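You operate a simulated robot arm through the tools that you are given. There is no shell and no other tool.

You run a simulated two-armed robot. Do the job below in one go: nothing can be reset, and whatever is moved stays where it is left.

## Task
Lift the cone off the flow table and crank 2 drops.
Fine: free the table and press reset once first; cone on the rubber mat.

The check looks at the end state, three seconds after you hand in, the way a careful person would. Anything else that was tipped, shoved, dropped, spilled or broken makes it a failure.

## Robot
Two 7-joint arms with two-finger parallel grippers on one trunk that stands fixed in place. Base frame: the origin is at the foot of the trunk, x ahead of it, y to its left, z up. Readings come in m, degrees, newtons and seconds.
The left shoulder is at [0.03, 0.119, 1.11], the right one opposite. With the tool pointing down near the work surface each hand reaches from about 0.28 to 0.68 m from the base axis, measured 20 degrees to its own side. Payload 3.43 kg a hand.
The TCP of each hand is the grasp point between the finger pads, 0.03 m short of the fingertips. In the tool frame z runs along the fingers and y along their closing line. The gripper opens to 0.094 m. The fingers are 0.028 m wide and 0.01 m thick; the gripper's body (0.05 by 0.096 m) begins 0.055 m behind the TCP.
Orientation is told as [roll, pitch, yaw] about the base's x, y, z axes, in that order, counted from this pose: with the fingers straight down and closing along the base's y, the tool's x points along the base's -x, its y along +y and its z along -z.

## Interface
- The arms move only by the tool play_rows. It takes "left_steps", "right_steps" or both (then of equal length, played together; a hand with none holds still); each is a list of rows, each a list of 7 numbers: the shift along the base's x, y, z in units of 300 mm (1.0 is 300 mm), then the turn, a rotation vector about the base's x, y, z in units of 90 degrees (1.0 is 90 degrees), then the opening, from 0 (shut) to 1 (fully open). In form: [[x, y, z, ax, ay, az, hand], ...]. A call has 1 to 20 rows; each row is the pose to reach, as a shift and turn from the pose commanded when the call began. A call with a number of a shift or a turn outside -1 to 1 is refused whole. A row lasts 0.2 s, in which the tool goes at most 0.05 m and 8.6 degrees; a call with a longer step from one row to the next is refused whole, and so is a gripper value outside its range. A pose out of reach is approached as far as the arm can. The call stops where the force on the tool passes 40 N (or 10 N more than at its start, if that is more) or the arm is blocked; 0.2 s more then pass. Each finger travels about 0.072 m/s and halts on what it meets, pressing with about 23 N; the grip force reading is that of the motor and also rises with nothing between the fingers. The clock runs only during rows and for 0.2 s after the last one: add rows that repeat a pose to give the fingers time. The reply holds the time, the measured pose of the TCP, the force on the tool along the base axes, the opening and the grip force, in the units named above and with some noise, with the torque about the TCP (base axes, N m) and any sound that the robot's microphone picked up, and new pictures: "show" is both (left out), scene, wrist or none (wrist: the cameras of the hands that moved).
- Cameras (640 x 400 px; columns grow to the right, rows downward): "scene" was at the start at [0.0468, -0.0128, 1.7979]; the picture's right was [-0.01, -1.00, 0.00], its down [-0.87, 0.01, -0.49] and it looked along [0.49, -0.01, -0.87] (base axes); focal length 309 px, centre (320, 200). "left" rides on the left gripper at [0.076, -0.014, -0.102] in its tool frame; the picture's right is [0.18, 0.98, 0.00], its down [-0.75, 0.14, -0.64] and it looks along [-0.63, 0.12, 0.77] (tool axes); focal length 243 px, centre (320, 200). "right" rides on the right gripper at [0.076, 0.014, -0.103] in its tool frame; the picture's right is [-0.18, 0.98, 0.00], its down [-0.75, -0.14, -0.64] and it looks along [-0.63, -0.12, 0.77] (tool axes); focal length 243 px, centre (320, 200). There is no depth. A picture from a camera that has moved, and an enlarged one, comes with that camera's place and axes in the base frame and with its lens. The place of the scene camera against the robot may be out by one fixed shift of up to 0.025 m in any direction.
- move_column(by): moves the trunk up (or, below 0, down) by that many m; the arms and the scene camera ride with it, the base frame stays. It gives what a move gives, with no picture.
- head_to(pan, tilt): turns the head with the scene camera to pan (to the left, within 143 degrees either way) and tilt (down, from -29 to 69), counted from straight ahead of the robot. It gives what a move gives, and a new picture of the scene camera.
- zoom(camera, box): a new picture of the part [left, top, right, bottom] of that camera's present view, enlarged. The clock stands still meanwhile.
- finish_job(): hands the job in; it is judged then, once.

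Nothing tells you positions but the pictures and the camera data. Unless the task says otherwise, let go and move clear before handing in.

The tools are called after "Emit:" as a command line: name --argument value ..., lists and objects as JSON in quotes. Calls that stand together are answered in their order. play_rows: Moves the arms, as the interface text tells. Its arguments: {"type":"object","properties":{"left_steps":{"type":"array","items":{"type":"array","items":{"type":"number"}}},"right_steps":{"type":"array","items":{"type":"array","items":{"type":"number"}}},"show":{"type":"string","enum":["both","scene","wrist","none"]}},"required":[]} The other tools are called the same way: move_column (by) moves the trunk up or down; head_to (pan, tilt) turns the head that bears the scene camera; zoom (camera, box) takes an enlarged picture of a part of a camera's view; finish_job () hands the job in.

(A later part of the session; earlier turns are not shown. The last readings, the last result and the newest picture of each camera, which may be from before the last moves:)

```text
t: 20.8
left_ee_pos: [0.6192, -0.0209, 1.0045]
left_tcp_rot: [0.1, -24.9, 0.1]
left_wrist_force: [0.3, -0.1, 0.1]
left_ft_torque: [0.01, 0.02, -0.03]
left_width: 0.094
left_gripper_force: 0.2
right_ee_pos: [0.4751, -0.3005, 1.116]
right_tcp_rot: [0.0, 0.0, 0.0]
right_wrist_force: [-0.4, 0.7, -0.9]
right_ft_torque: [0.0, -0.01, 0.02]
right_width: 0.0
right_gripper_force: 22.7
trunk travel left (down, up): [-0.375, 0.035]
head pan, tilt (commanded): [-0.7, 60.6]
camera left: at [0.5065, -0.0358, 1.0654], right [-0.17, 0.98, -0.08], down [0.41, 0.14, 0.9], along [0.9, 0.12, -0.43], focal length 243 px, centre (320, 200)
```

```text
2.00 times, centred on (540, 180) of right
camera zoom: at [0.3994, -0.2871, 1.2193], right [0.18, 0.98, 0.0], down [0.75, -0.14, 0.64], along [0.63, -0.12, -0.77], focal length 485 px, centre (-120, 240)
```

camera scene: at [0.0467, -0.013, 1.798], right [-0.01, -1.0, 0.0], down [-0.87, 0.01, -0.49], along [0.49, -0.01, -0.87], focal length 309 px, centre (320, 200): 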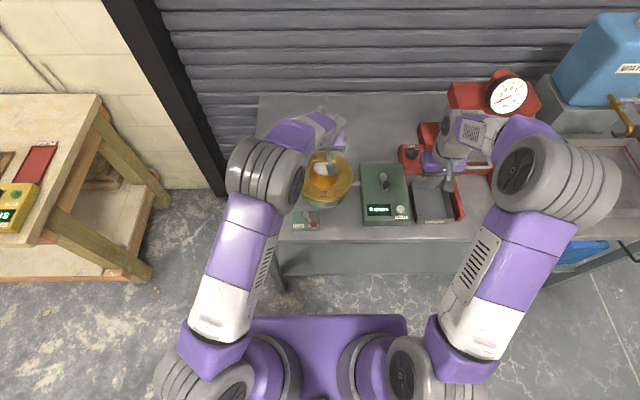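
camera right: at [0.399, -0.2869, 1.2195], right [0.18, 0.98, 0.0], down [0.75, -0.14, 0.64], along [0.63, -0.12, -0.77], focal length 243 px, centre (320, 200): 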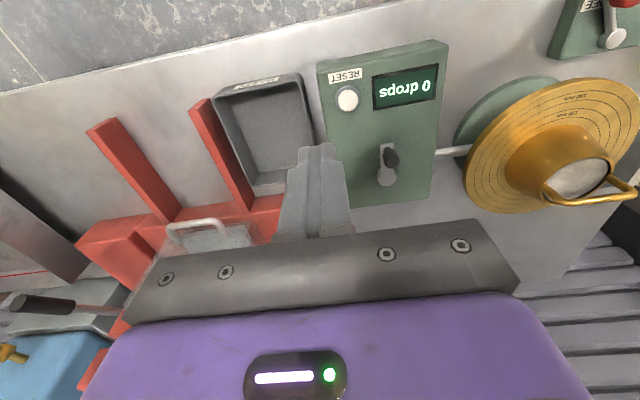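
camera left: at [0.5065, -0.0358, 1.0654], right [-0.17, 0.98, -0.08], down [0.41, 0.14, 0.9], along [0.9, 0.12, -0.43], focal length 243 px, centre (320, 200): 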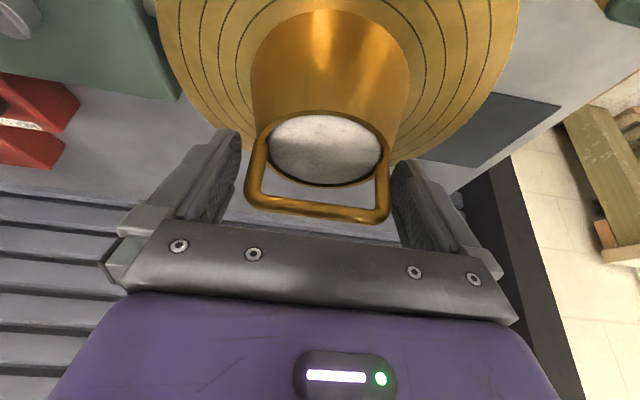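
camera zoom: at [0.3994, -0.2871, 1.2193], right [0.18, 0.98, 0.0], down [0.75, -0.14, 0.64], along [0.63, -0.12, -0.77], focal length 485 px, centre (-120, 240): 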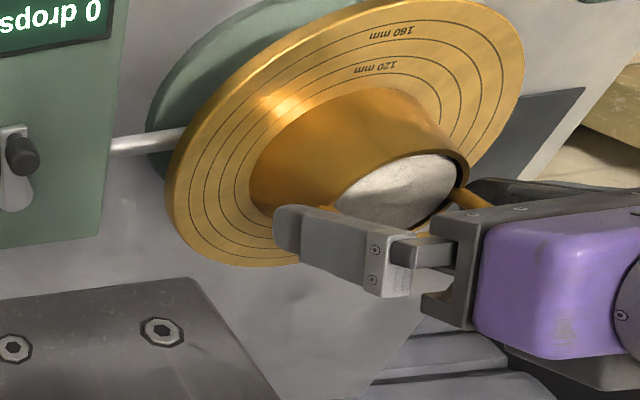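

Clearances are even: the handle centre is at y≈-0.0208 and the TCP at -0.0209. Closing now.

Emit:
play_rows --left_steps '[[0, 0, 0, 0, 0, 0, 0.92], [0, 0, 0, 0, 0, 0, 0.87], [0, 0, 0, 0, 0, 0, 0.83], [0, 0, 0, 0, 0, 0, 0.7], [0, 0, 0, 0, 0, 0, 0.4], [0, 0, 0, 0, 0, 0, 0], [0, 0, 0, 0, 0, 0, 0]]' --show "wrist"

Emit:
zoom --camera "right" --box '[440, 80, 640, 280]'

```text
t: 22.4
left_ee_pos: [0.6176, -0.0207, 1.0043]
left_tcp_rot: [0.0, -24.9, 0.1]
left_wrist_force: [-0.5, 1.3, 0.7]
left_ft_torque: [0.08, 0.03, 0.0]
left_width: 0.0794
left_gripper_force: 23.2
right_ee_pos: [0.4758, -0.2997, 1.1163]
right_tcp_rot: [0.0, 0.0, 0.0]
right_wrist_force: [-0.4, -0.1, 0.1]
right_ft_torque: [-0.01, -0.02, 0.01]
right_width: 0.0002
right_gripper_force: 23.1
trunk travel left (down, up): [-0.375, 0.035]
head pan, tilt (commanded): [-0.7, 60.6]
camera left: at [0.5065, -0.0357, 1.0655], right [-0.17, 0.98, -0.08], down [0.41, 0.14, 0.9], along [0.9, 0.12, -0.43], focal length 243 px, centre (320, 200)
```

left: 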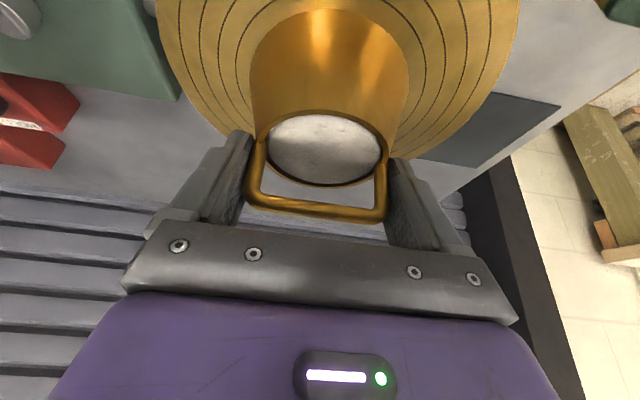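

```text
2.00 times, centred on (540, 180) of right
camera zoom: at [0.3994, -0.287, 1.2192], right [0.18, 0.98, 0.0], down [0.75, -0.14, 0.64], along [0.63, -0.12, -0.77], focal length 485 px, centre (-120, 240)
```

zoom: 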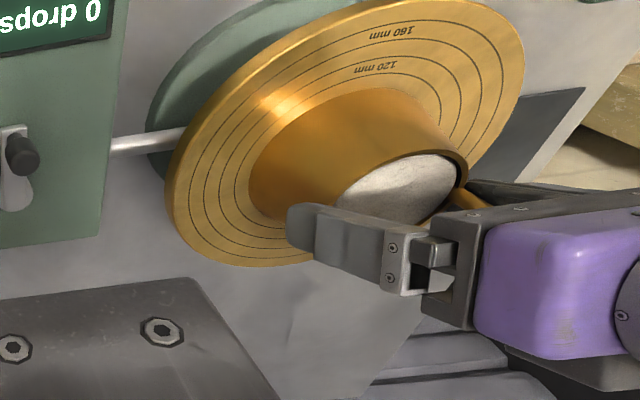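

The handle is gripped at 0.0794 m wide. I'll lift slowly straight up, a small lift first to check.

Emit:
play_rows --left_steps '[[0, 0, 0.01, 0, 0, 0, 0], [0, 0, 0.025, 0, 0, 0, 0], [0, 0, 0.05, 0, 0, 0, 0], [0, 0, 0.075, 0, 0, 0, 0]]' --show "wrist"

Emit:
zoom --camera "right" --box '[440, 80, 640, 280]'

```text
t: 23.4
left_ee_pos: [0.6206, -0.0202, 1.0271]
left_tcp_rot: [0.0, -25.1, 0.0]
left_wrist_force: [-2.6, 1.7, 3.9]
left_ft_torque: [0.05, -0.02, -0.01]
left_width: 0.0776
left_gripper_force: 23.4
right_ee_pos: [0.4756, -0.3014, 1.1157]
right_tcp_rot: [-0.1, 0.0, 0.0]
right_wrist_force: [0.3, 0.5, -0.2]
right_ft_torque: [0.02, 0.01, 0.04]
right_width: 0.0001
right_gripper_force: 23.0
trunk travel left (down, up): [-0.375, 0.035]
head pan, tilt (commanded): [-0.7, 60.6]
camera left: at [0.5072, -0.0349, 1.0882], right [-0.17, 0.98, -0.08], down [0.41, 0.14, 0.9], along [0.9, 0.12, -0.43], focal length 243 px, centre (320, 200)
```

left: 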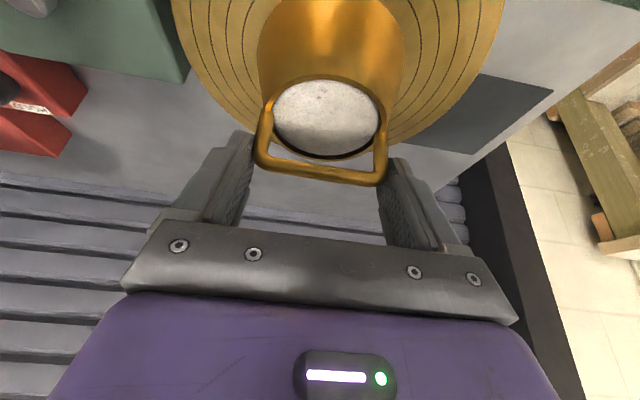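

```text
2.00 times, centred on (540, 180) of right
camera zoom: at [0.3994, -0.2871, 1.2193], right [0.18, 0.98, 0.0], down [0.75, -0.14, 0.64], along [0.63, -0.12, -0.77], focal length 485 px, centre (-120, 240)
```

zoom: 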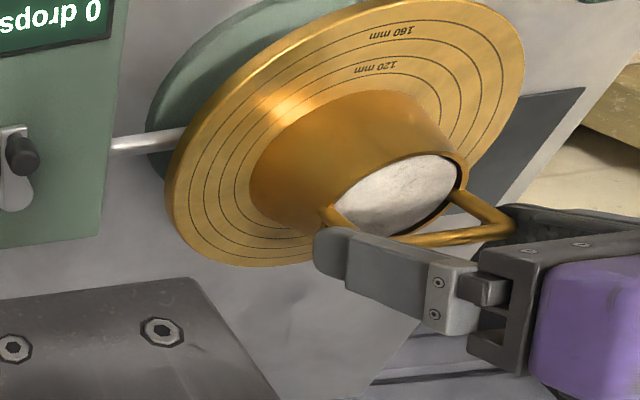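

The cone stayed put and the fingers slid up: the pads were first bearing on the sloped cone wall (0.0794) and now sit on the vertical posts (0.0776). I'll pull a few millimetres more to see whether the posts hold.

Emit:
play_rows --left_steps '[[0, 0, 0.008, 0, 0, 0, 0], [0, 0, 0.016, 0, 0, 0, 0]]' --show "wrist"

Emit:
zoom --camera "right" --box '[440, 80, 640, 280]'

```text
t: 24.0
left_ee_pos: [0.6179, -0.0193, 1.0314]
left_tcp_rot: [0.0, -25.0, -0.1]
left_wrist_force: [-0.5, 0.2, -2.6]
left_ft_torque: [0.02, -0.01, -0.01]
left_width: 0.078
left_gripper_force: 23.3
right_ee_pos: [0.477, -0.3005, 1.1159]
right_tcp_rot: [0.0, 0.0, 0.0]
right_wrist_force: [-0.4, -0.3, -0.5]
right_ft_torque: [0.0, 0.0, 0.0]
right_width: 0.0001
right_gripper_force: 23.0
trunk travel left (down, up): [-0.375, 0.035]
head pan, tilt (commanded): [-0.7, 60.6]
camera left: at [0.5062, -0.035, 1.0927], right [-0.17, 0.98, -0.08], down [0.41, 0.14, 0.9], along [0.9, 0.12, -0.43], focal length 243 px, centre (320, 200)
```

left: 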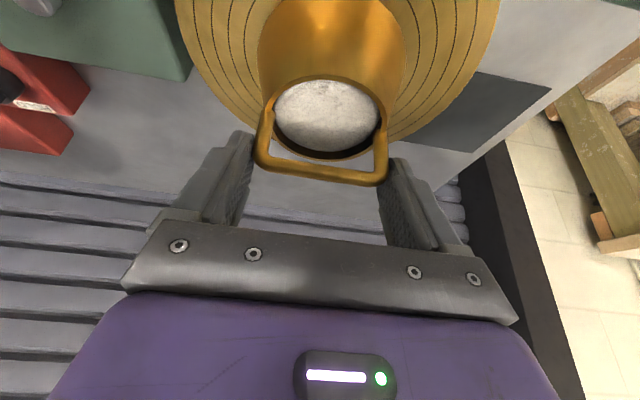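

```text
2.00 times, centred on (540, 180) of right
camera zoom: at [0.3996, -0.2871, 1.2191], right [0.18, 0.98, 0.0], down [0.75, -0.14, 0.64], along [0.63, -0.12, -0.77], focal length 485 px, centre (-120, 240)
```

zoom: 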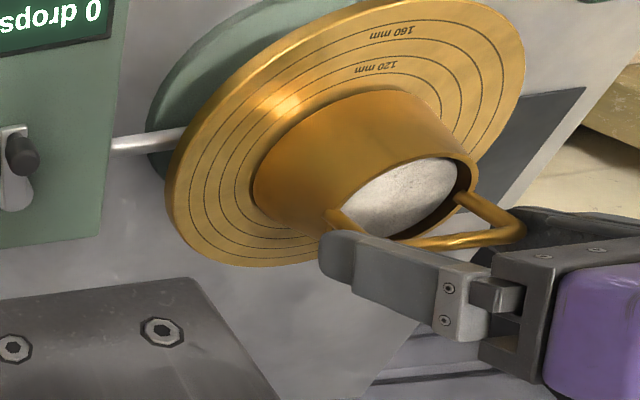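

The cone is now coming up with the hand: a gap shows between the rim and the mortar, and the hand carries about 2.6 N. I'll continue the slow vertical lift.

Emit:
play_rows --left_steps '[[0, 0, 0.015, 0, 0, 0, 0], [0, 0, 0.035, 0, 0, 0, 0], [0, 0, 0.06, 0, 0, 0, 0], [0, 0, 0.09, 0, 0, 0, 0], [0, 0, 0.12, 0, 0, 0, 0], [0, 0, 0.12, 0, 0, 0, 0]]' --show "wrist"

Emit:
zoom --camera "right" --box '[440, 80, 640, 280]'

```text
t: 25.4
left_ee_pos: [0.6185, -0.0205, 1.0658]
left_tcp_rot: [0.0, -25.1, -0.1]
left_wrist_force: [-0.4, 0.1, -2.6]
left_ft_torque: [0.02, 0.0, -0.04]
left_width: 0.0781
left_gripper_force: 23.6
right_ee_pos: [0.4774, -0.3005, 1.1161]
right_tcp_rot: [0.0, 0.0, 0.0]
right_wrist_force: [-0.1, 0.2, -0.2]
right_ft_torque: [0.0, -0.01, -0.01]
right_width: 0.0001
right_gripper_force: 23.1
trunk travel left (down, up): [-0.375, 0.035]
head pan, tilt (commanded): [-0.7, 60.6]
camera left: at [0.5071, -0.0358, 1.1279], right [-0.17, 0.98, -0.08], down [0.41, 0.14, 0.9], along [0.9, 0.12, -0.43], focal length 243 px, centre (320, 200)
```

left: 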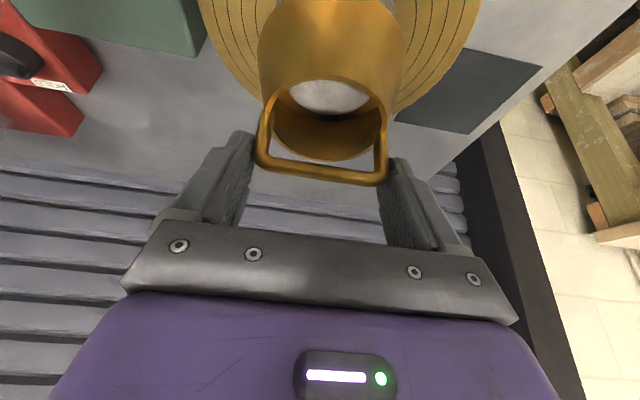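

```text
2.00 times, centred on (540, 180) of right
camera zoom: at [0.3998, -0.2871, 1.219], right [0.18, 0.98, 0.0], down [0.75, -0.14, 0.64], along [0.63, -0.12, -0.77], focal length 485 px, centre (-120, 240)
```

zoom: 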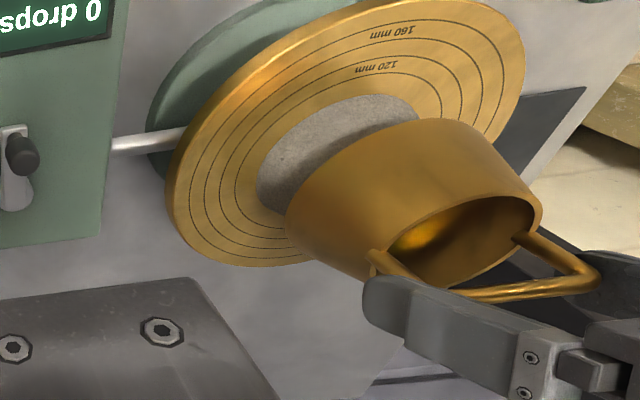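

The cone is lifting cleanly and the mortar cake stays standing on the disc. I'll keep going up until the cone's base is clear of it.

Emit:
play_rows --left_steps '[[0, 0, 0.035, 0, 0, 0, 0], [0, 0, 0.07, 0, 0, 0, 0], [0, 0, 0.105, 0, 0, 0, 0], [0, 0, 0.14, 0, 0, 0, 0], [0, 0, 0.17, 0, 0, 0, 0], [0, 0, 0.17, 0, 0, 0, 0]]' --show "both"

Emit:
zoom --camera "right" --box '[440, 80, 640, 280]'

```text
t: 26.8
left_ee_pos: [0.6188, -0.0206, 1.1193]
left_tcp_rot: [-0.1, -25.1, 0.0]
left_wrist_force: [-0.5, 0.8, -3.8]
left_ft_torque: [-0.04, -0.01, -0.03]
left_width: 0.0782
left_gripper_force: 22.7
right_ee_pos: [0.4764, -0.3001, 1.1151]
right_tcp_rot: [0.0, 0.0, 0.0]
right_wrist_force: [-0.2, 0.0, -0.6]
right_ft_torque: [0.03, -0.02, -0.01]
right_width: 0.0001
right_gripper_force: 22.9
trunk travel left (down, up): [-0.375, 0.035]
head pan, tilt (commanded): [-0.7, 60.6]
camera scene: at [0.0474, -0.0129, 1.7979], right [-0.01, -1.0, 0.0], down [-0.87, 0.01, -0.49], along [0.49, -0.01, -0.87], focal length 309 px, centre (320, 200)
camera left: at [0.5066, -0.0354, 1.1801], right [-0.17, 0.98, -0.08], down [0.41, 0.14, 0.9], along [0.9, 0.12, -0.43], focal length 243 px, centre (320, 200)
```

scene: 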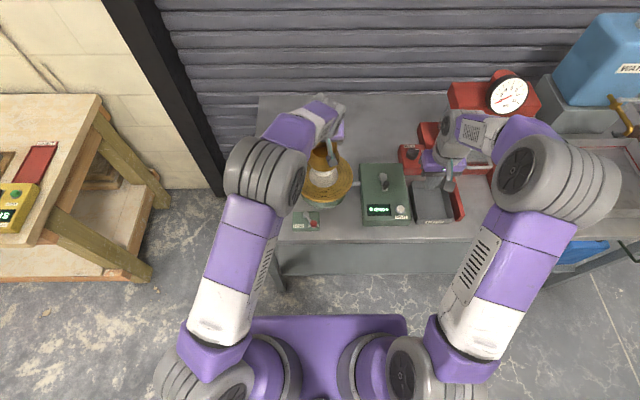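
left: 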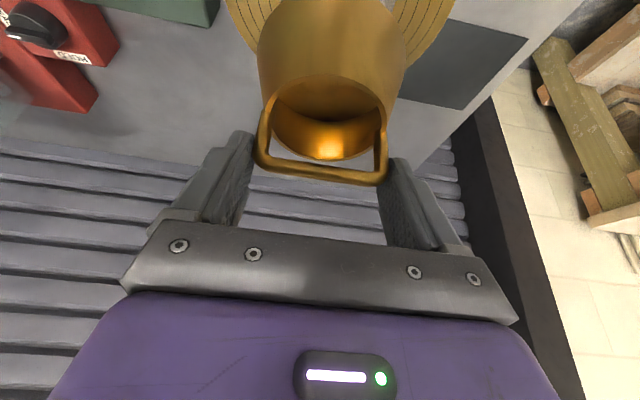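

```text
2.00 times, centred on (540, 180) of right
camera zoom: at [0.3999, -0.2871, 1.219], right [0.18, 0.98, 0.0], down [0.75, -0.14, 0.64], along [0.63, -0.12, -0.77], focal length 485 px, centre (-120, 240)
```

zoom: 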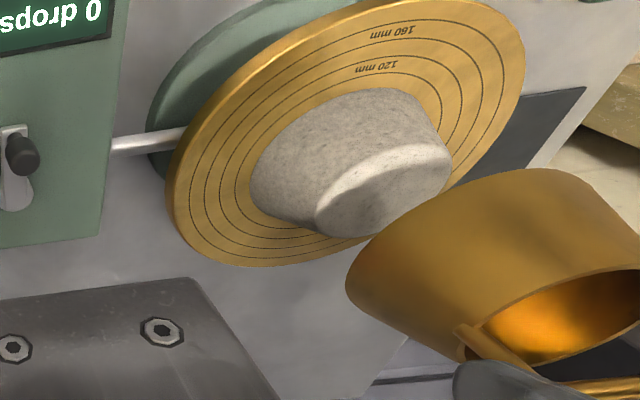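

The mortar cake is intact and the cone's base is about 3 cm above it. I'll carry the cone sideways to y≈0.165, still pulled back in x, then go lower.

Emit:
play_rows --left_steps '[[0, 0.04, 0, 0, 0, 0, 0], [0, 0.12, 0, 0, 0, 0, 0], [0, 0.21, 0, 0, 0, 0, 0], [0, 0.3, 0, 0, 0, 0, 0], [0, 0.39, 0, 0, 0, 0, 0], [0, 0.48, 0, 0, 0, 0, 0], [0, 0.56, 0, 0, 0, 0, 0], [0, 0.6, 0, 0, 0, 0, 0], [0, 0.617, 0, 0, 0, 0, 0], [0, 0.617, -0.05, 0, 0, 0, 0], [0, 0.617, -0.12, 0, 0, 0, 0], [0, 0.617, -0.2, 0, 0, 0, 0], [0, 0.617, -0.27, 0, 0, 0, 0], [0, 0.617, -0.3, 0, 0, 0, 0], [0, 0.617, -0.3, 0, 0, 0, 0]]' --show "both"

Emit:
zoom --camera "scene" --box '[230, 100, 390, 240]'

```text
t: 30.0
left_ee_pos: [0.6191, 0.1651, 1.0293]
left_tcp_rot: [0.0, -25.0, 0.0]
left_wrist_force: [-0.1, 0.1, -3.7]
left_ft_torque: [0.0, -0.03, 0.01]
left_width: 0.0779
left_gripper_force: 23.3
right_ee_pos: [0.4762, -0.3013, 1.1163]
right_tcp_rot: [0.0, 0.0, 0.0]
right_wrist_force: [0.9, 0.2, -0.9]
right_ft_torque: [-0.02, 0.0, 0.03]
right_width: 0.0
right_gripper_force: 23.1
trunk travel left (down, up): [-0.375, 0.035]
head pan, tilt (commanded): [-0.7, 60.6]
camera scene: at [0.0473, -0.0128, 1.7979], right [-0.01, -1.0, 0.0], down [-0.87, 0.01, -0.49], along [0.49, -0.01, -0.87], focal length 309 px, centre (320, 200)
camera left: at [0.5068, 0.1497, 1.0901], right [-0.17, 0.98, -0.08], down [0.41, 0.14, 0.9], along [0.9, 0.12, -0.43], focal length 243 px, centre (320, 200)
```

scene: 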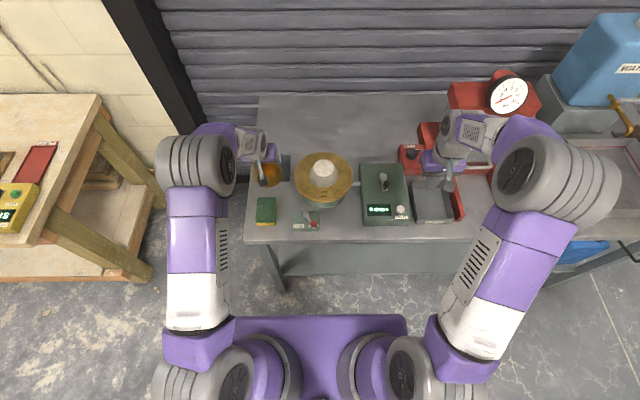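
left: 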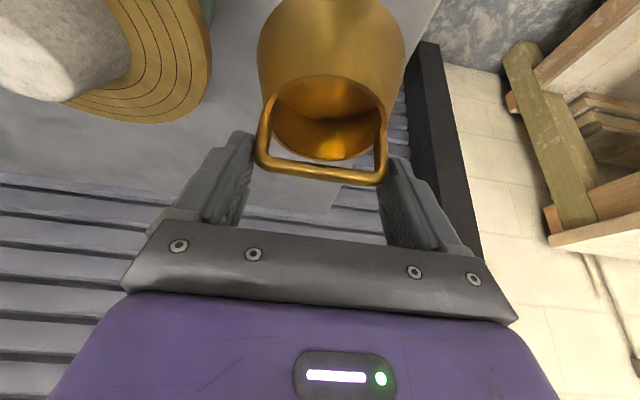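

```text
2.86 times, centred on (310, 170) of scene
camera zoom: at [0.0473, -0.0128, 1.7979], right [-0.01, -1.0, 0.0], down [-0.87, 0.01, -0.49], along [0.49, -0.01, -0.87], focal length 884 px, centre (349, 286)
```

zoom: 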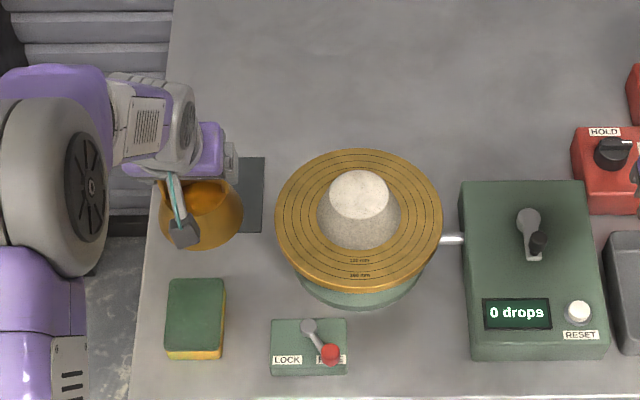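

The cone hangs steady and clear of everything. I'll move it forward over the mat (TCP target about (0.706, 0.165)) while coming down part way.

Emit:
play_rows --left_steps '[[0.03, 0, -0.02, 0, 0, 0, 0], [0.09, 0, -0.05, 0, 0, 0, 0], [0.15, 0, -0.08, 0, 0, 0, 0], [0.21, 0, -0.11, 0, 0, 0, 0], [0.26, 0, -0.14, 0, 0, 0, 0], [0.285, 0, -0.16, 0, 0, 0, 0], [0.29, 0, -0.17, 0, 0, 0, 0], [0.29, 0, -0.17, 0, 0, 0, 0]]' --show "both"

Emit:
zoom --camera "scene" --box '[230, 100, 350, 220]'

Emit:
zoom --camera "left" --box '[200, 0, 480, 180]'

```text
t: 31.8
left_ee_pos: [0.7059, 0.1637, 0.9776]
left_tcp_rot: [-0.1, -25.0, -0.1]
left_wrist_force: [0.1, 0.4, -2.9]
left_ft_torque: [-0.03, -0.01, -0.02]
left_width: 0.0775
left_gripper_force: 22.5
right_ee_pos: [0.4757, -0.3003, 1.115]
right_tcp_rot: [0.1, 0.1, 0.0]
right_wrist_force: [0.4, -0.1, -0.5]
right_ft_torque: [-0.03, -0.02, 0.02]
right_width: 0.0001
right_gripper_force: 23.6
trunk travel left (down, up): [-0.375, 0.035]
head pan, tilt (commanded): [-0.7, 60.6]
camera scene: at [0.0473, -0.0128, 1.7979], right [-0.01, -1.0, 0.0], down [-0.87, 0.01, -0.49], along [0.49, -0.01, -0.87], focal length 309 px, centre (320, 200)
camera left: at [0.5936, 0.1494, 1.038], right [-0.17, 0.98, -0.08], down [0.41, 0.14, 0.9], along [0.9, 0.12, -0.43], focal length 243 px, centre (320, 200)
```

scene: 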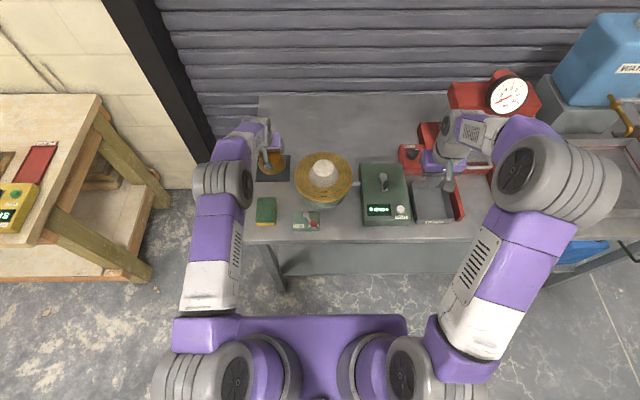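
left: 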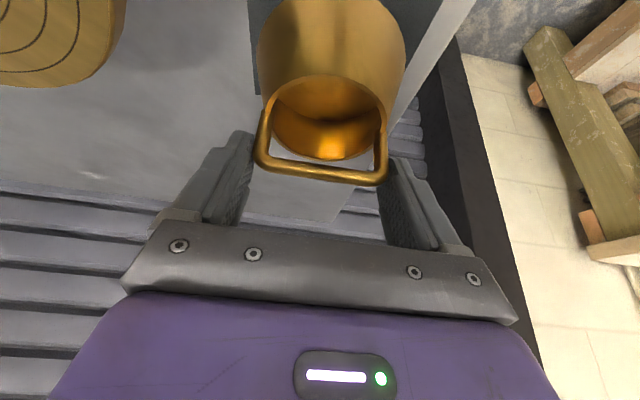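

```text
3.33 times, centred on (290, 160) of scene
camera zoom: at [0.0473, -0.0128, 1.7979], right [-0.01, -1.0, 0.0], down [-0.87, 0.01, -0.49], along [0.49, -0.01, -0.87], focal length 1032 px, centre (420, 333)
```

zoom: 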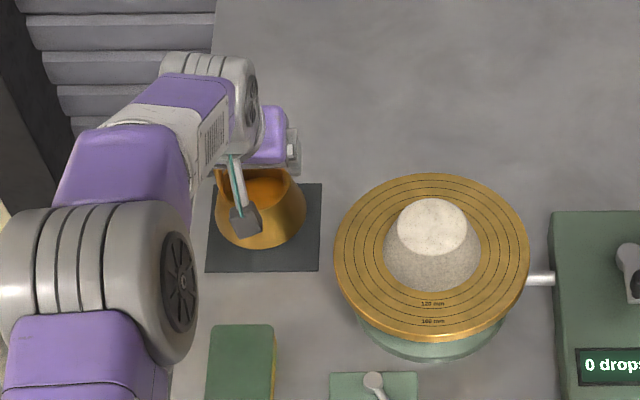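

```text
2.22 times, centred on (340, 90) of left
camera zoom: at [0.5936, 0.1494, 1.038], right [-0.17, 0.98, -0.08], down [0.41, 0.14, 0.9], along [0.9, 0.12, -0.43], focal length 539 px, centre (276, 444)
```

zoom: 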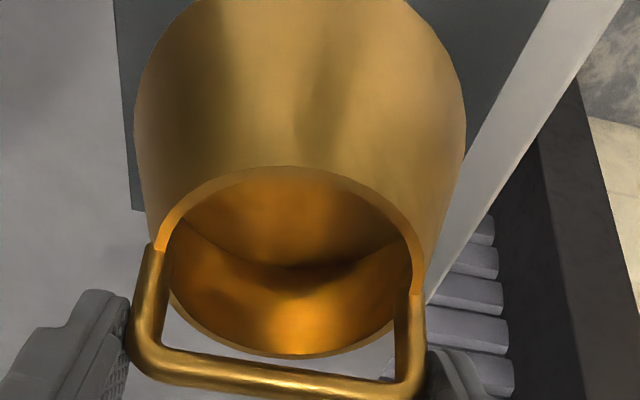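

The cone is centred over the mat, with roughly 8–11 mm to spare on each side. I'll lower it close to the surface and then feel for contact.

Emit:
play_rows --left_steps '[[0, 0, -0.03, 0, 0, 0, 0], [0, 0, -0.055, 0, 0, 0, 0], [0, 0, -0.075, 0, 0, 0, 0], [0, 0, -0.085, 0, 0, 0, 0], [0, 0, -0.085, 0, 0, 0, 0]]' --show "both"

Emit:
zoom --camera "scene" --box '[240, 120, 330, 210]'

```text
t: 33.0
left_ee_pos: [0.7055, 0.1643, 0.9525]
left_tcp_rot: [0.0, -25.1, 0.0]
left_wrist_force: [0.6, 0.5, -3.2]
left_ft_torque: [0.02, 0.02, 0.01]
left_width: 0.0779
left_gripper_force: 22.6
right_ee_pos: [0.4758, -0.2999, 1.1157]
right_tcp_rot: [0.0, 0.0, 0.0]
right_wrist_force: [0.7, 0.1, 0.0]
right_ft_torque: [0.01, 0.0, -0.03]
right_width: 0.0001
right_gripper_force: 22.8
trunk travel left (down, up): [-0.375, 0.035]
head pan, tilt (commanded): [-0.7, 60.6]
camera scene: at [0.0473, -0.0127, 1.7979], right [-0.01, -1.0, 0.0], down [-0.87, 0.01, -0.49], along [0.49, -0.01, -0.87], focal length 309 px, centre (320, 200)
camera left: at [0.5936, 0.149, 1.013], right [-0.17, 0.98, -0.08], down [0.41, 0.14, 0.9], along [0.9, 0.12, -0.43], focal length 243 px, centre (320, 200)
```

scene: 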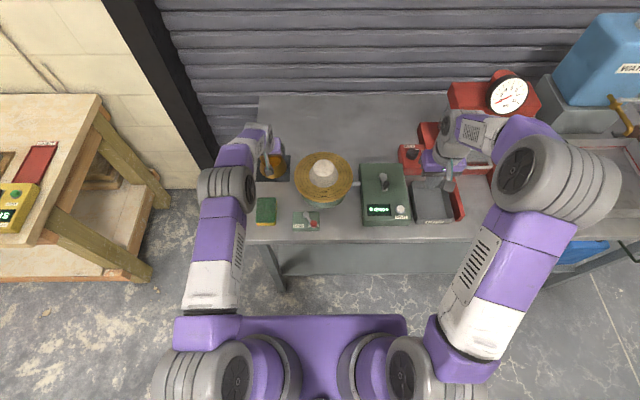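
left: 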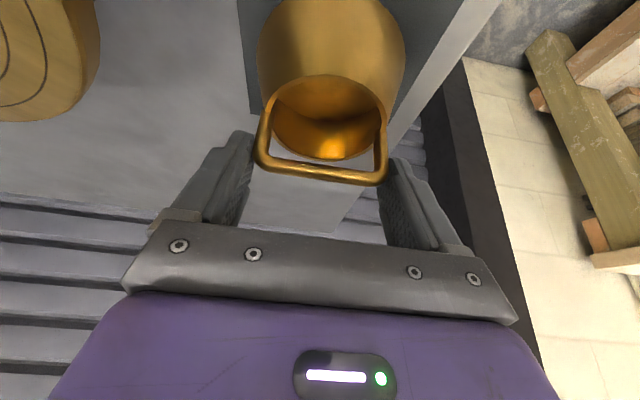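

```text
4.44 times, centred on (285, 165) of scene
camera zoom: at [0.0473, -0.0127, 1.7979], right [-0.01, -1.0, 0.0], down [-0.87, 0.01, -0.49], along [0.49, -0.01, -0.87], focal length 1375 px, centre (476, 356)
```

zoom: 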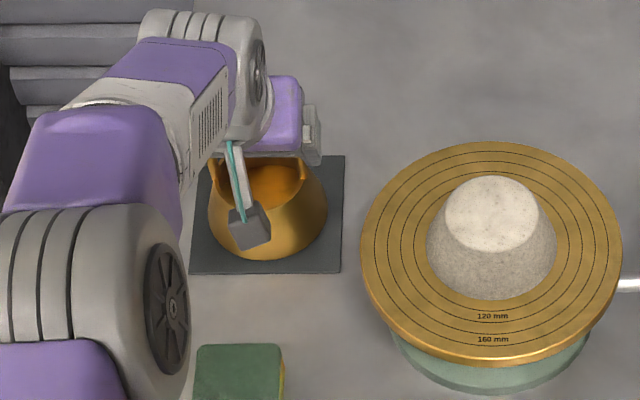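

It's still hanging at -3.2 N, so there's no contact yet. I'll go down in small steps.

Emit:
play_rows --left_steps '[[0, 0, -0.007, 0, 0, 0, 0], [0, 0, -0.014, 0, 0, 0, 0], [0, 0, -0.014, 0, 0, 0, 0]]' --show "none"

Emit:
play_rows --left_steps '[[0, 0, -0.005, 0, 0, 0, 0], [0, 0, -0.008, 0, 0, 0, 0], [0, 0, -0.008, 0, 0, 0, 0]]' --show "none"

```text
t: 33.8
left_ee_pos: [0.706, 0.164, 0.9474]
left_tcp_rot: [0.1, -25.0, 0.1]
left_wrist_force: [0.3, 0.4, -3.3]
left_ft_torque: [0.03, -0.01, -0.03]
left_width: 0.0781
left_gripper_force: 22.7
right_ee_pos: [0.4763, -0.3006, 1.1163]
right_tcp_rot: [-0.1, 0.0, 0.0]
right_wrist_force: [-0.4, -0.1, -1.4]
right_ft_torque: [0.01, -0.04, -0.01]
right_width: 0.0
right_gripper_force: 23.1
trunk travel left (down, up): [-0.375, 0.035]
head pan, tilt (commanded): [-0.7, 60.6]
```

```text
t: 34.6
left_ee_pos: [0.7051, 0.1643, 0.9454]
left_tcp_rot: [0.0, -25.1, -0.1]
left_wrist_force: [-0.8, 0.5, -0.2]
left_ft_torque: [0.14, 0.07, 0.02]
left_width: 0.0778
left_gripper_force: 22.5
right_ee_pos: [0.4753, -0.3003, 1.1166]
right_tcp_rot: [-0.1, 0.0, 0.0]
right_wrist_force: [0.1, 0.2, 0.9]
right_ft_torque: [0.01, -0.01, -0.03]
right_width: 0.0002
right_gripper_force: 22.5
trunk travel left (down, up): [-0.375, 0.035]
head pan, tilt (commanded): [-0.7, 60.6]
```

The weight has come off the hand (from -3.3 to -0.2 N) at TCP z=0.9454, as predicted, so the cone is touching the mat. I'll press one more millimetre to seat it flat, then look.

Emit:
play_rows --left_steps '[[0, 0, -0.004, 0, 0, 0, 0], [0, 0, -0.004, 0, 0, 0, 0]]' --show "both"

Emit:
zoom --camera "scene" --box '[240, 120, 330, 210]'

Emit:
zoom --camera "left" --box '[200, 0, 480, 180]'

```text
t: 35.2
left_ee_pos: [0.7054, 0.1647, 0.9447]
left_tcp_rot: [0.0, -25.1, -0.1]
left_wrist_force: [-1.7, 0.2, 7.3]
left_ft_torque: [0.56, 0.26, 0.13]
left_width: 0.0779
left_gripper_force: 23.2
right_ee_pos: [0.4749, -0.301, 1.117]
right_tcp_rot: [0.0, 0.0, 0.0]
right_wrist_force: [0.4, -0.4, -0.2]
right_ft_torque: [0.03, 0.0, 0.01]
right_width: 0.0
right_gripper_force: 22.6
trunk travel left (down, up): [-0.375, 0.035]
head pan, tilt (commanded): [-0.7, 60.6]
camera scene: at [0.0454, -0.0132, 1.798], right [-0.01, -1.0, 0.0], down [-0.87, 0.01, -0.49], along [0.49, -0.01, -0.87], focal length 309 px, centre (320, 200)
camera left: at [0.5928, 0.1496, 1.0067], right [-0.17, 0.98, -0.08], down [0.41, 0.14, 0.9], along [0.9, 0.12, -0.42], focal length 243 px, centre (320, 200)
```

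scene: 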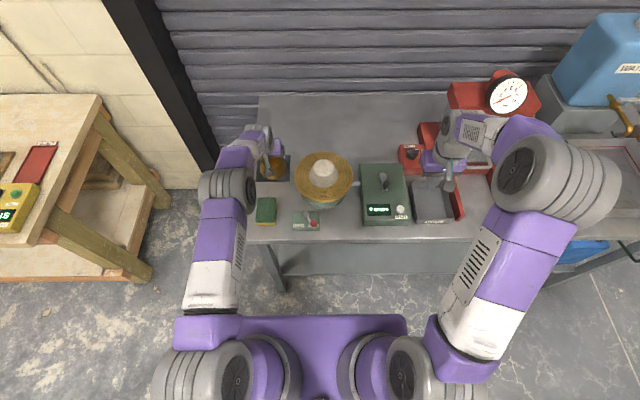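
left: 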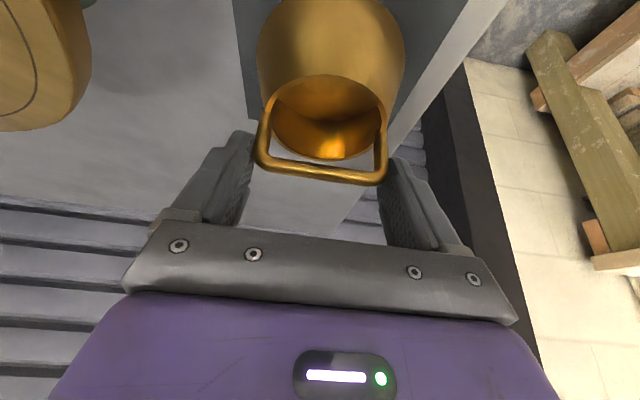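

```text
4.44 times, centred on (285, 165) of scene
camera zoom: at [0.0454, -0.0132, 1.798], right [-0.01, -1.0, 0.0], down [-0.87, 0.01, -0.49], along [0.49, -0.01, -0.87], focal length 1375 px, centre (476, 356)
```

zoom: 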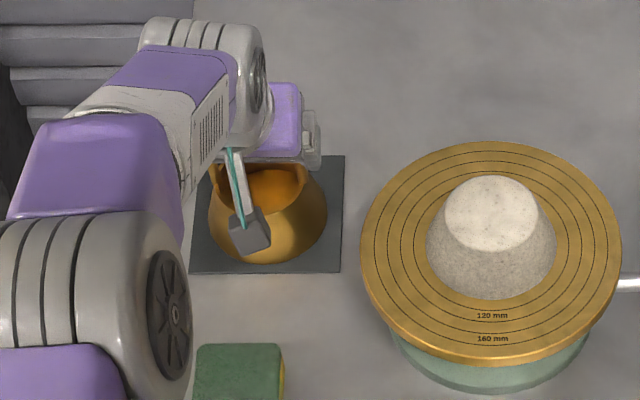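

```text
2.22 times, centred on (340, 90) of left
camera zoom: at [0.5928, 0.1496, 1.0067], right [-0.17, 0.98, -0.08], down [0.41, 0.14, 0.9], along [0.9, 0.12, -0.42], focal length 539 px, centre (276, 444)
```

zoom: 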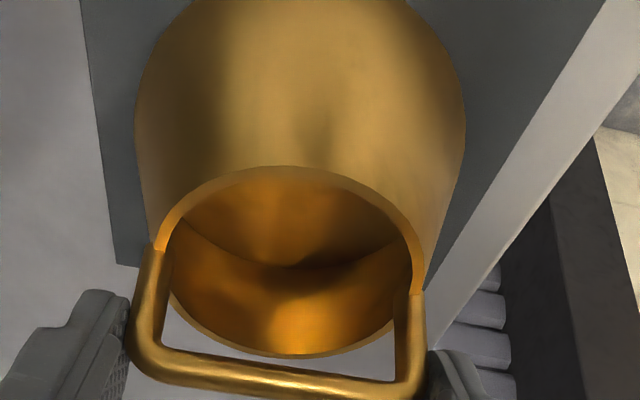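

The cone is seated on the mat, pressed with about 7 N and inside the mat's edges. I'll open the hand and withdraw straight up.

Emit:
play_rows --left_steps '[[0, 0, 0, 0, 0, 0, 0.9], [0, 0, 0, 0, 0, 0, 1], [0, 0, 0, 0, 0, 0, 1]]' --show "both"

Emit:
zoom --camera "left" --box '[200, 0, 480, 180]'

```text
t: 36.0
left_ee_pos: [0.7046, 0.1644, 0.9437]
left_tcp_rot: [-0.1, -25.0, -0.1]
left_wrist_force: [0.0, -0.5, -0.3]
left_ft_torque: [-0.02, 0.01, 0.01]
left_width: 0.094
left_gripper_force: 0.1
right_ee_pos: [0.4751, -0.2998, 1.1164]
right_tcp_rot: [0.0, 0.0, 0.0]
right_wrist_force: [0.4, -1.8, -0.2]
right_ft_torque: [0.0, -0.04, 0.01]
right_width: 0.0
right_gripper_force: 23.0
trunk travel left (down, up): [-0.375, 0.035]
head pan, tilt (commanded): [-0.7, 60.6]
camera scene: at [0.047, -0.0128, 1.7979], right [-0.01, -1.0, 0.0], down [-0.87, 0.01, -0.49], along [0.49, -0.01, -0.87], focal length 309 px, centre (320, 200)
camera left: at [0.5931, 0.1496, 1.0052], right [-0.17, 0.98, -0.08], down [0.41, 0.14, 0.9], along [0.9, 0.12, -0.43], focal length 243 px, centre (320, 200)
```

scene: 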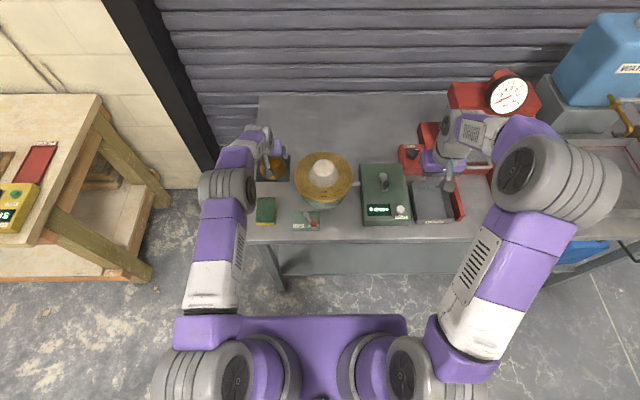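
left: 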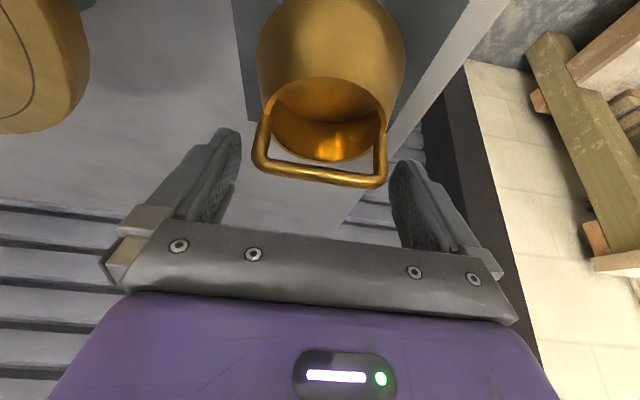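

```text
2.22 times, centred on (340, 90) of left
camera zoom: at [0.5931, 0.1496, 1.0052], right [-0.17, 0.98, -0.08], down [0.41, 0.14, 0.9], along [0.9, 0.12, -0.43], focal length 539 px, centre (276, 444)
```

zoom: 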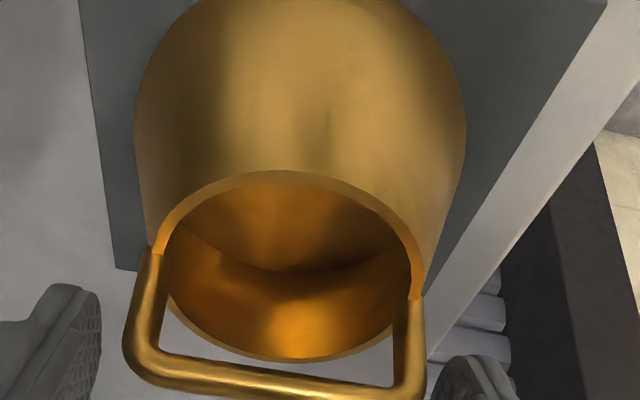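

Emit:
play_rows --left_steps '[[0, 0, 0.03, 0, 0, 0, 1], [0, 0, 0.07, 0, 0, 0, 1], [0, 0, 0.12, 0, 0, 0, 1], [0, 0, 0.18, 0, 0, 0, 1], [0, 0, 0.26, 0, 0, 0, 1], [-0.08, 0, 0.34, 0, 0, 0, 1], [-0.2, 0, 0.42, 0, 0.07, 0, 1], [-0.33, 0.02, 0.48, 0, 0.14, 0, 1], [-0.46, 0.05, 0.52, 0, 0.21, 0, 1], [-0.59, 0.1, 0.56, 0, 0.278, 0, 1], [-0.72, 0.15, 0.58, 0, 0.278, 0, 1], [-0.72, 0.15, 0.58, 0, 0.278, 0, 1]]' --show "both"

Emit:
zoom --camera "scene" --box '[240, 120, 420, 240]'

Emit:
zoom --camera "left" --box '[160, 60, 440, 240]'

```text
t: 38.6
left_ee_pos: [0.4887, 0.21, 1.1189]
left_tcp_rot: [0.0, 0.1, 0.1]
left_wrist_force: [0.5, -0.3, 0.6]
left_ft_torque: [-0.03, 0.01, 0.0]
left_width: 0.0938
left_gripper_force: 0.1
right_ee_pos: [0.4766, -0.3004, 1.1147]
right_tcp_rot: [-0.1, 0.0, 0.0]
right_wrist_force: [0.9, 0.2, -0.2]
right_ft_torque: [0.02, 0.02, -0.02]
right_width: 0.0001
right_gripper_force: 22.7
trunk travel left (down, up): [-0.375, 0.035]
head pan, tilt (commanded): [-0.7, 60.6]
camera scene: at [0.0485, -0.0132, 1.7979], right [-0.01, -1.0, 0.0], down [-0.87, 0.01, -0.49], along [0.49, -0.01, -0.87], focal length 309 px, centre (320, 200)
camera left: at [0.4124, 0.1948, 1.2213], right [-0.18, 0.98, 0.0], down [0.75, 0.14, 0.64], along [0.63, 0.12, -0.77], focal length 243 px, centre (320, 200)
```

scene: 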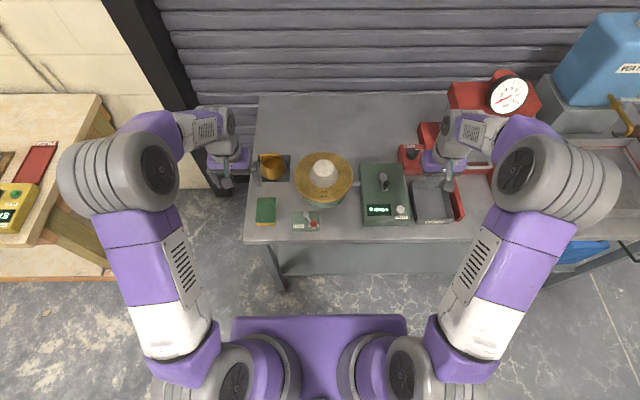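
left: 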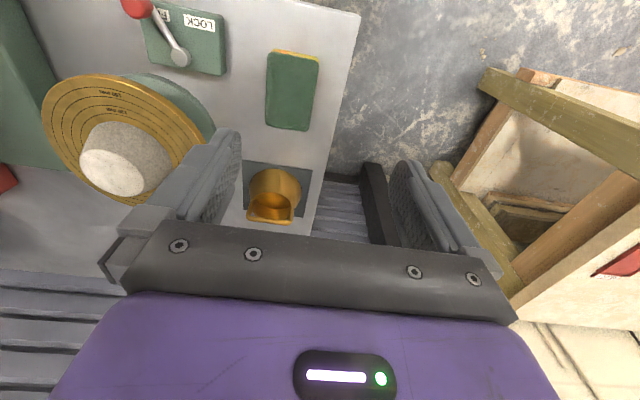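

```text
3.33 times, centred on (330, 180) of scene
camera zoom: at [0.0485, -0.0132, 1.7979], right [-0.01, -1.0, 0.0], down [-0.87, 0.01, -0.49], along [0.49, -0.01, -0.87], focal length 1032 px, centre (287, 267)
```

zoom: 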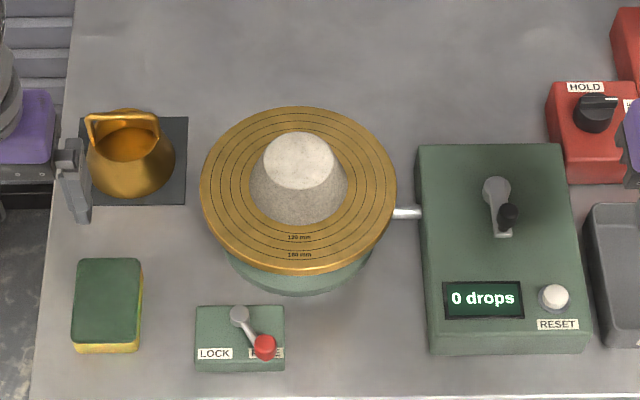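

```text
2.22 times, centred on (300, 150) of left
camera zoom: at [0.4124, 0.1948, 1.2213], right [-0.18, 0.98, 0.0], down [0.75, 0.14, 0.64], along [0.63, 0.12, -0.77], focal length 539 px, centre (364, 311)
```

zoom: 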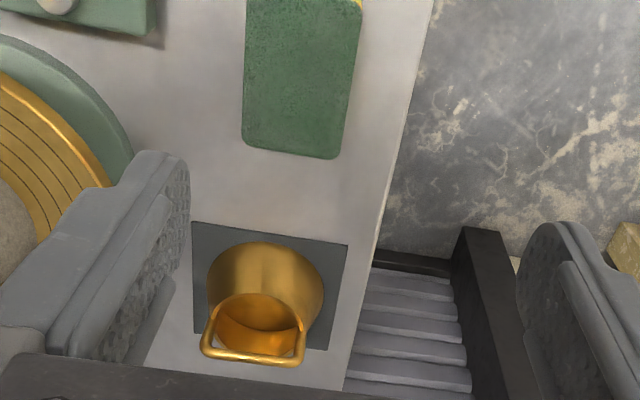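

The cone stands on the mat, the mortar is intact and the display reads 0. Next I'll bring the right hand, tilted and half open, above the crank knob at about (0.574, -0.226, 0.948), and check the surroundings too.

Emit:
play_rows --right_steps '[[0.03, 0.04, 0, 0, -0.07, 0, 0.5], [0.08, 0.09, -0.02, 0, -0.14, 0, 0.5], [0.14, 0.14, -0.06, 0, -0.21, 0, 0.5], [0.2, 0.19, -0.1, 0, -0.278, 0, 0.5], [0.26, 0.23, -0.15, 0, -0.278, 0, 0.5], [0.31, 0.247, -0.2, 0, -0.278, 0, 0.5], [0.31, 0.247, -0.2, 0, -0.278, 0, 0.5]]' --show "both"

Emit:
zoom --camera "right" --box '[200, 0, 440, 200]'

Emit:
zoom --camera "right" --box '[0, 0, 320, 200]'

Emit:
zoom --camera "scene" --box '[350, 90, 550, 240]'

```text
t: 40.2
left_ee_pos: [0.4874, 0.211, 1.1201]
left_tcp_rot: [0.0, 0.1, -0.1]
left_wrist_force: [-1.1, 0.4, 0.2]
left_ft_torque: [-0.03, 0.0, -0.03]
left_width: 0.0941
left_gripper_force: 0.0
right_ee_pos: [0.5694, -0.2284, 1.0556]
right_tcp_rot: [0.0, -25.1, 0.0]
right_wrist_force: [0.3, 0.2, 0.5]
right_ft_torque: [0.0, -0.02, -0.01]
right_width: 0.0471
right_gripper_force: 0.1
trunk travel left (down, up): [-0.375, 0.035]
head pan, tilt (commanded): [-0.7, 60.6]
camera scene: at [0.0463, -0.0128, 1.798], right [-0.01, -1.0, 0.0], down [-0.87, 0.01, -0.49], along [0.49, -0.01, -0.87], focal length 309 px, centre (320, 200)
camera right: at [0.4565, -0.2146, 1.1172], right [0.17, 0.98, 0.08], down [0.41, -0.14, 0.9], along [0.9, -0.12, -0.43], focal length 243 px, centre (320, 200)
```

scene: 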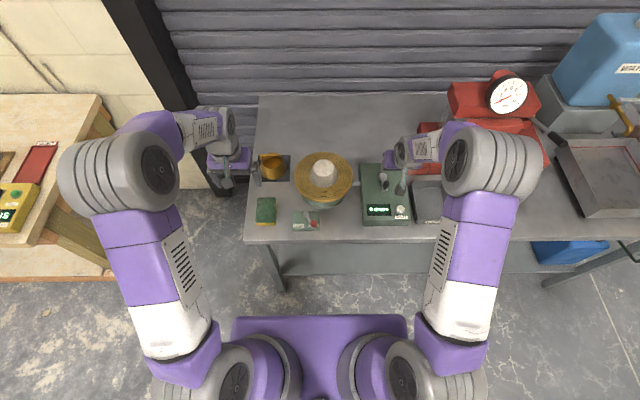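
right: 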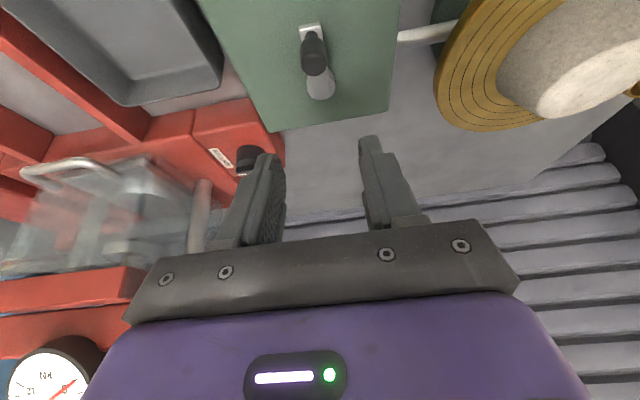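

```text
2.00 times, centred on (320, 100) of right
camera zoom: at [0.4565, -0.2146, 1.1172], right [0.17, 0.98, 0.08], down [0.41, -0.14, 0.9], along [0.9, -0.12, -0.43], focal length 485 px, centre (320, 400)
```

zoom: 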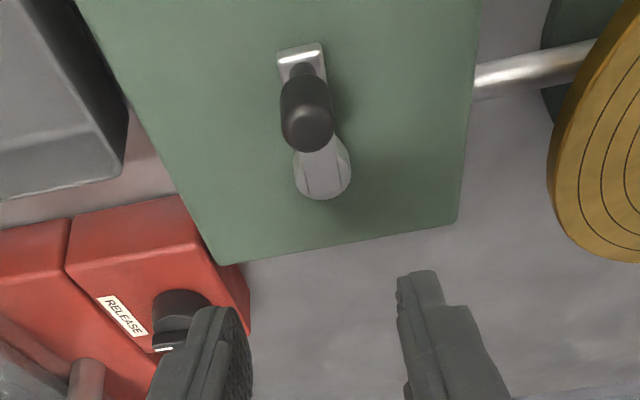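

```text
2.00 times, centred on (160, 100) of right
camera zoom: at [0.4565, -0.2146, 1.1172], right [0.17, 0.98, 0.08], down [0.41, -0.14, 0.9], along [0.9, -0.12, -0.43], focal length 485 px, centre (640, 400)
```

zoom: 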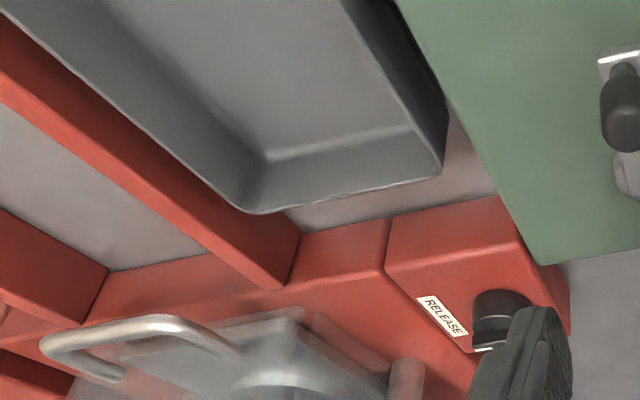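

```text
2.67 times, centred on (450, 165) of scene
camera zoom: at [0.0463, -0.0128, 1.798], right [-0.01, -1.0, 0.0], down [-0.87, 0.01, -0.49], along [0.49, -0.01, -0.87], focal length 825 px, centre (-27, 293)
```

zoom: 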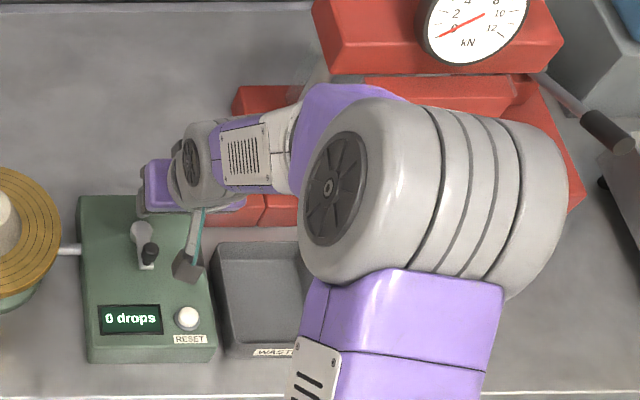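

The crank pivot is at about (0.629, -0.227), the knob at (0.577, -0.227) and the radius about 0.052. The red block nearby is low and off to the side, so it won't interfere. I'll lower the open fingers around the knob.

Emit:
play_rows --right_steps '[[0.005, 0.005, -0.08, 0, 0, 0, 0.5], [0.005, 0.005, -0.16, 0, 0, 0, 0.5], [0.005, 0.005, -0.24, 0, 0, 0, 0.5], [0.005, 0.005, -0.3, 0, 0, 0, 0.5], [0.005, 0.005, -0.345, 0, 0, 0, 0.5], [0.005, 0.005, -0.345, 0, 0, 0, 0.5]]' --show "wrist"

Emit:
zoom --camera "right" --box '[220, 60, 460, 220]'

Emit:
zoom --camera "scene" --box '[350, 140, 430, 230]'

```text
t: 41.6
left_ee_pos: [0.4881, 0.2096, 1.119]
left_tcp_rot: [0.0, 0.0, 0.0]
left_wrist_force: [-0.4, -0.2, -0.2]
left_ft_torque: [0.01, 0.0, -0.04]
left_width: 0.0939
left_gripper_force: 0.0
right_ee_pos: [0.5714, -0.2263, 0.9503]
right_tcp_rot: [0.0, -25.0, 0.0]
right_wrist_force: [-0.2, -0.2, 0.0]
right_ft_torque: [-0.03, 0.0, 0.03]
right_width: 0.047
right_gripper_force: 0.1
trunk travel left (down, up): [-0.375, 0.035]
head pan, tilt (commanded): [-0.7, 60.6]
camera right: at [0.4579, -0.2122, 1.0125], right [0.17, 0.98, 0.08], down [0.41, -0.14, 0.9], along [0.9, -0.12, -0.43], focal length 243 px, centre (320, 200)
```

right: 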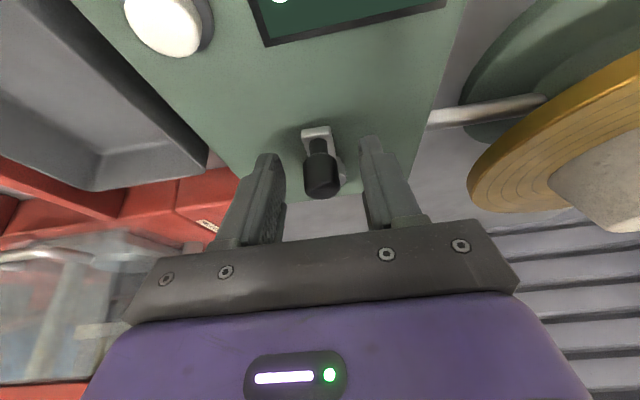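

```text
2.50 times, centred on (340, 140) of right
camera zoom: at [0.4579, -0.2122, 1.0125], right [0.17, 0.98, 0.08], down [0.41, -0.14, 0.9], along [0.9, -0.12, -0.43], focal length 606 px, centre (270, 350)
```

zoom: 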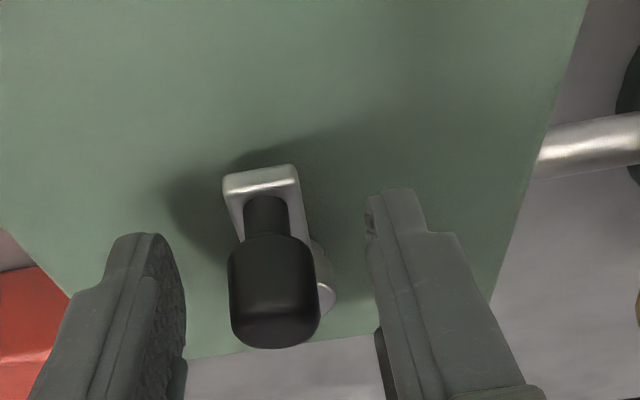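

```text
4.44 times, centred on (390, 185) of scene
camera zoom: at [0.0467, -0.0128, 1.798], right [-0.01, -1.0, 0.0], down [-0.87, 0.01, -0.49], along [0.49, -0.01, -0.87], focal length 1375 px, centre (9, 267)
```

zoom: 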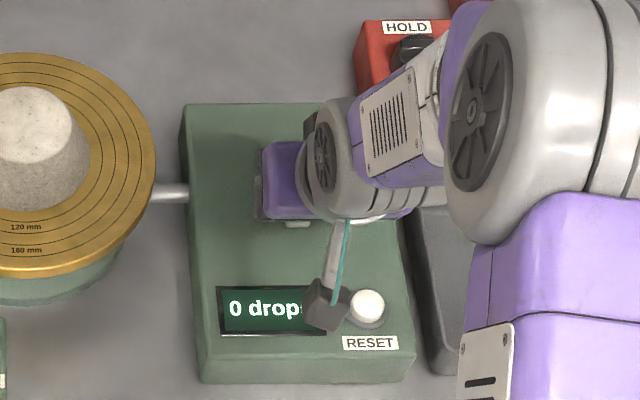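

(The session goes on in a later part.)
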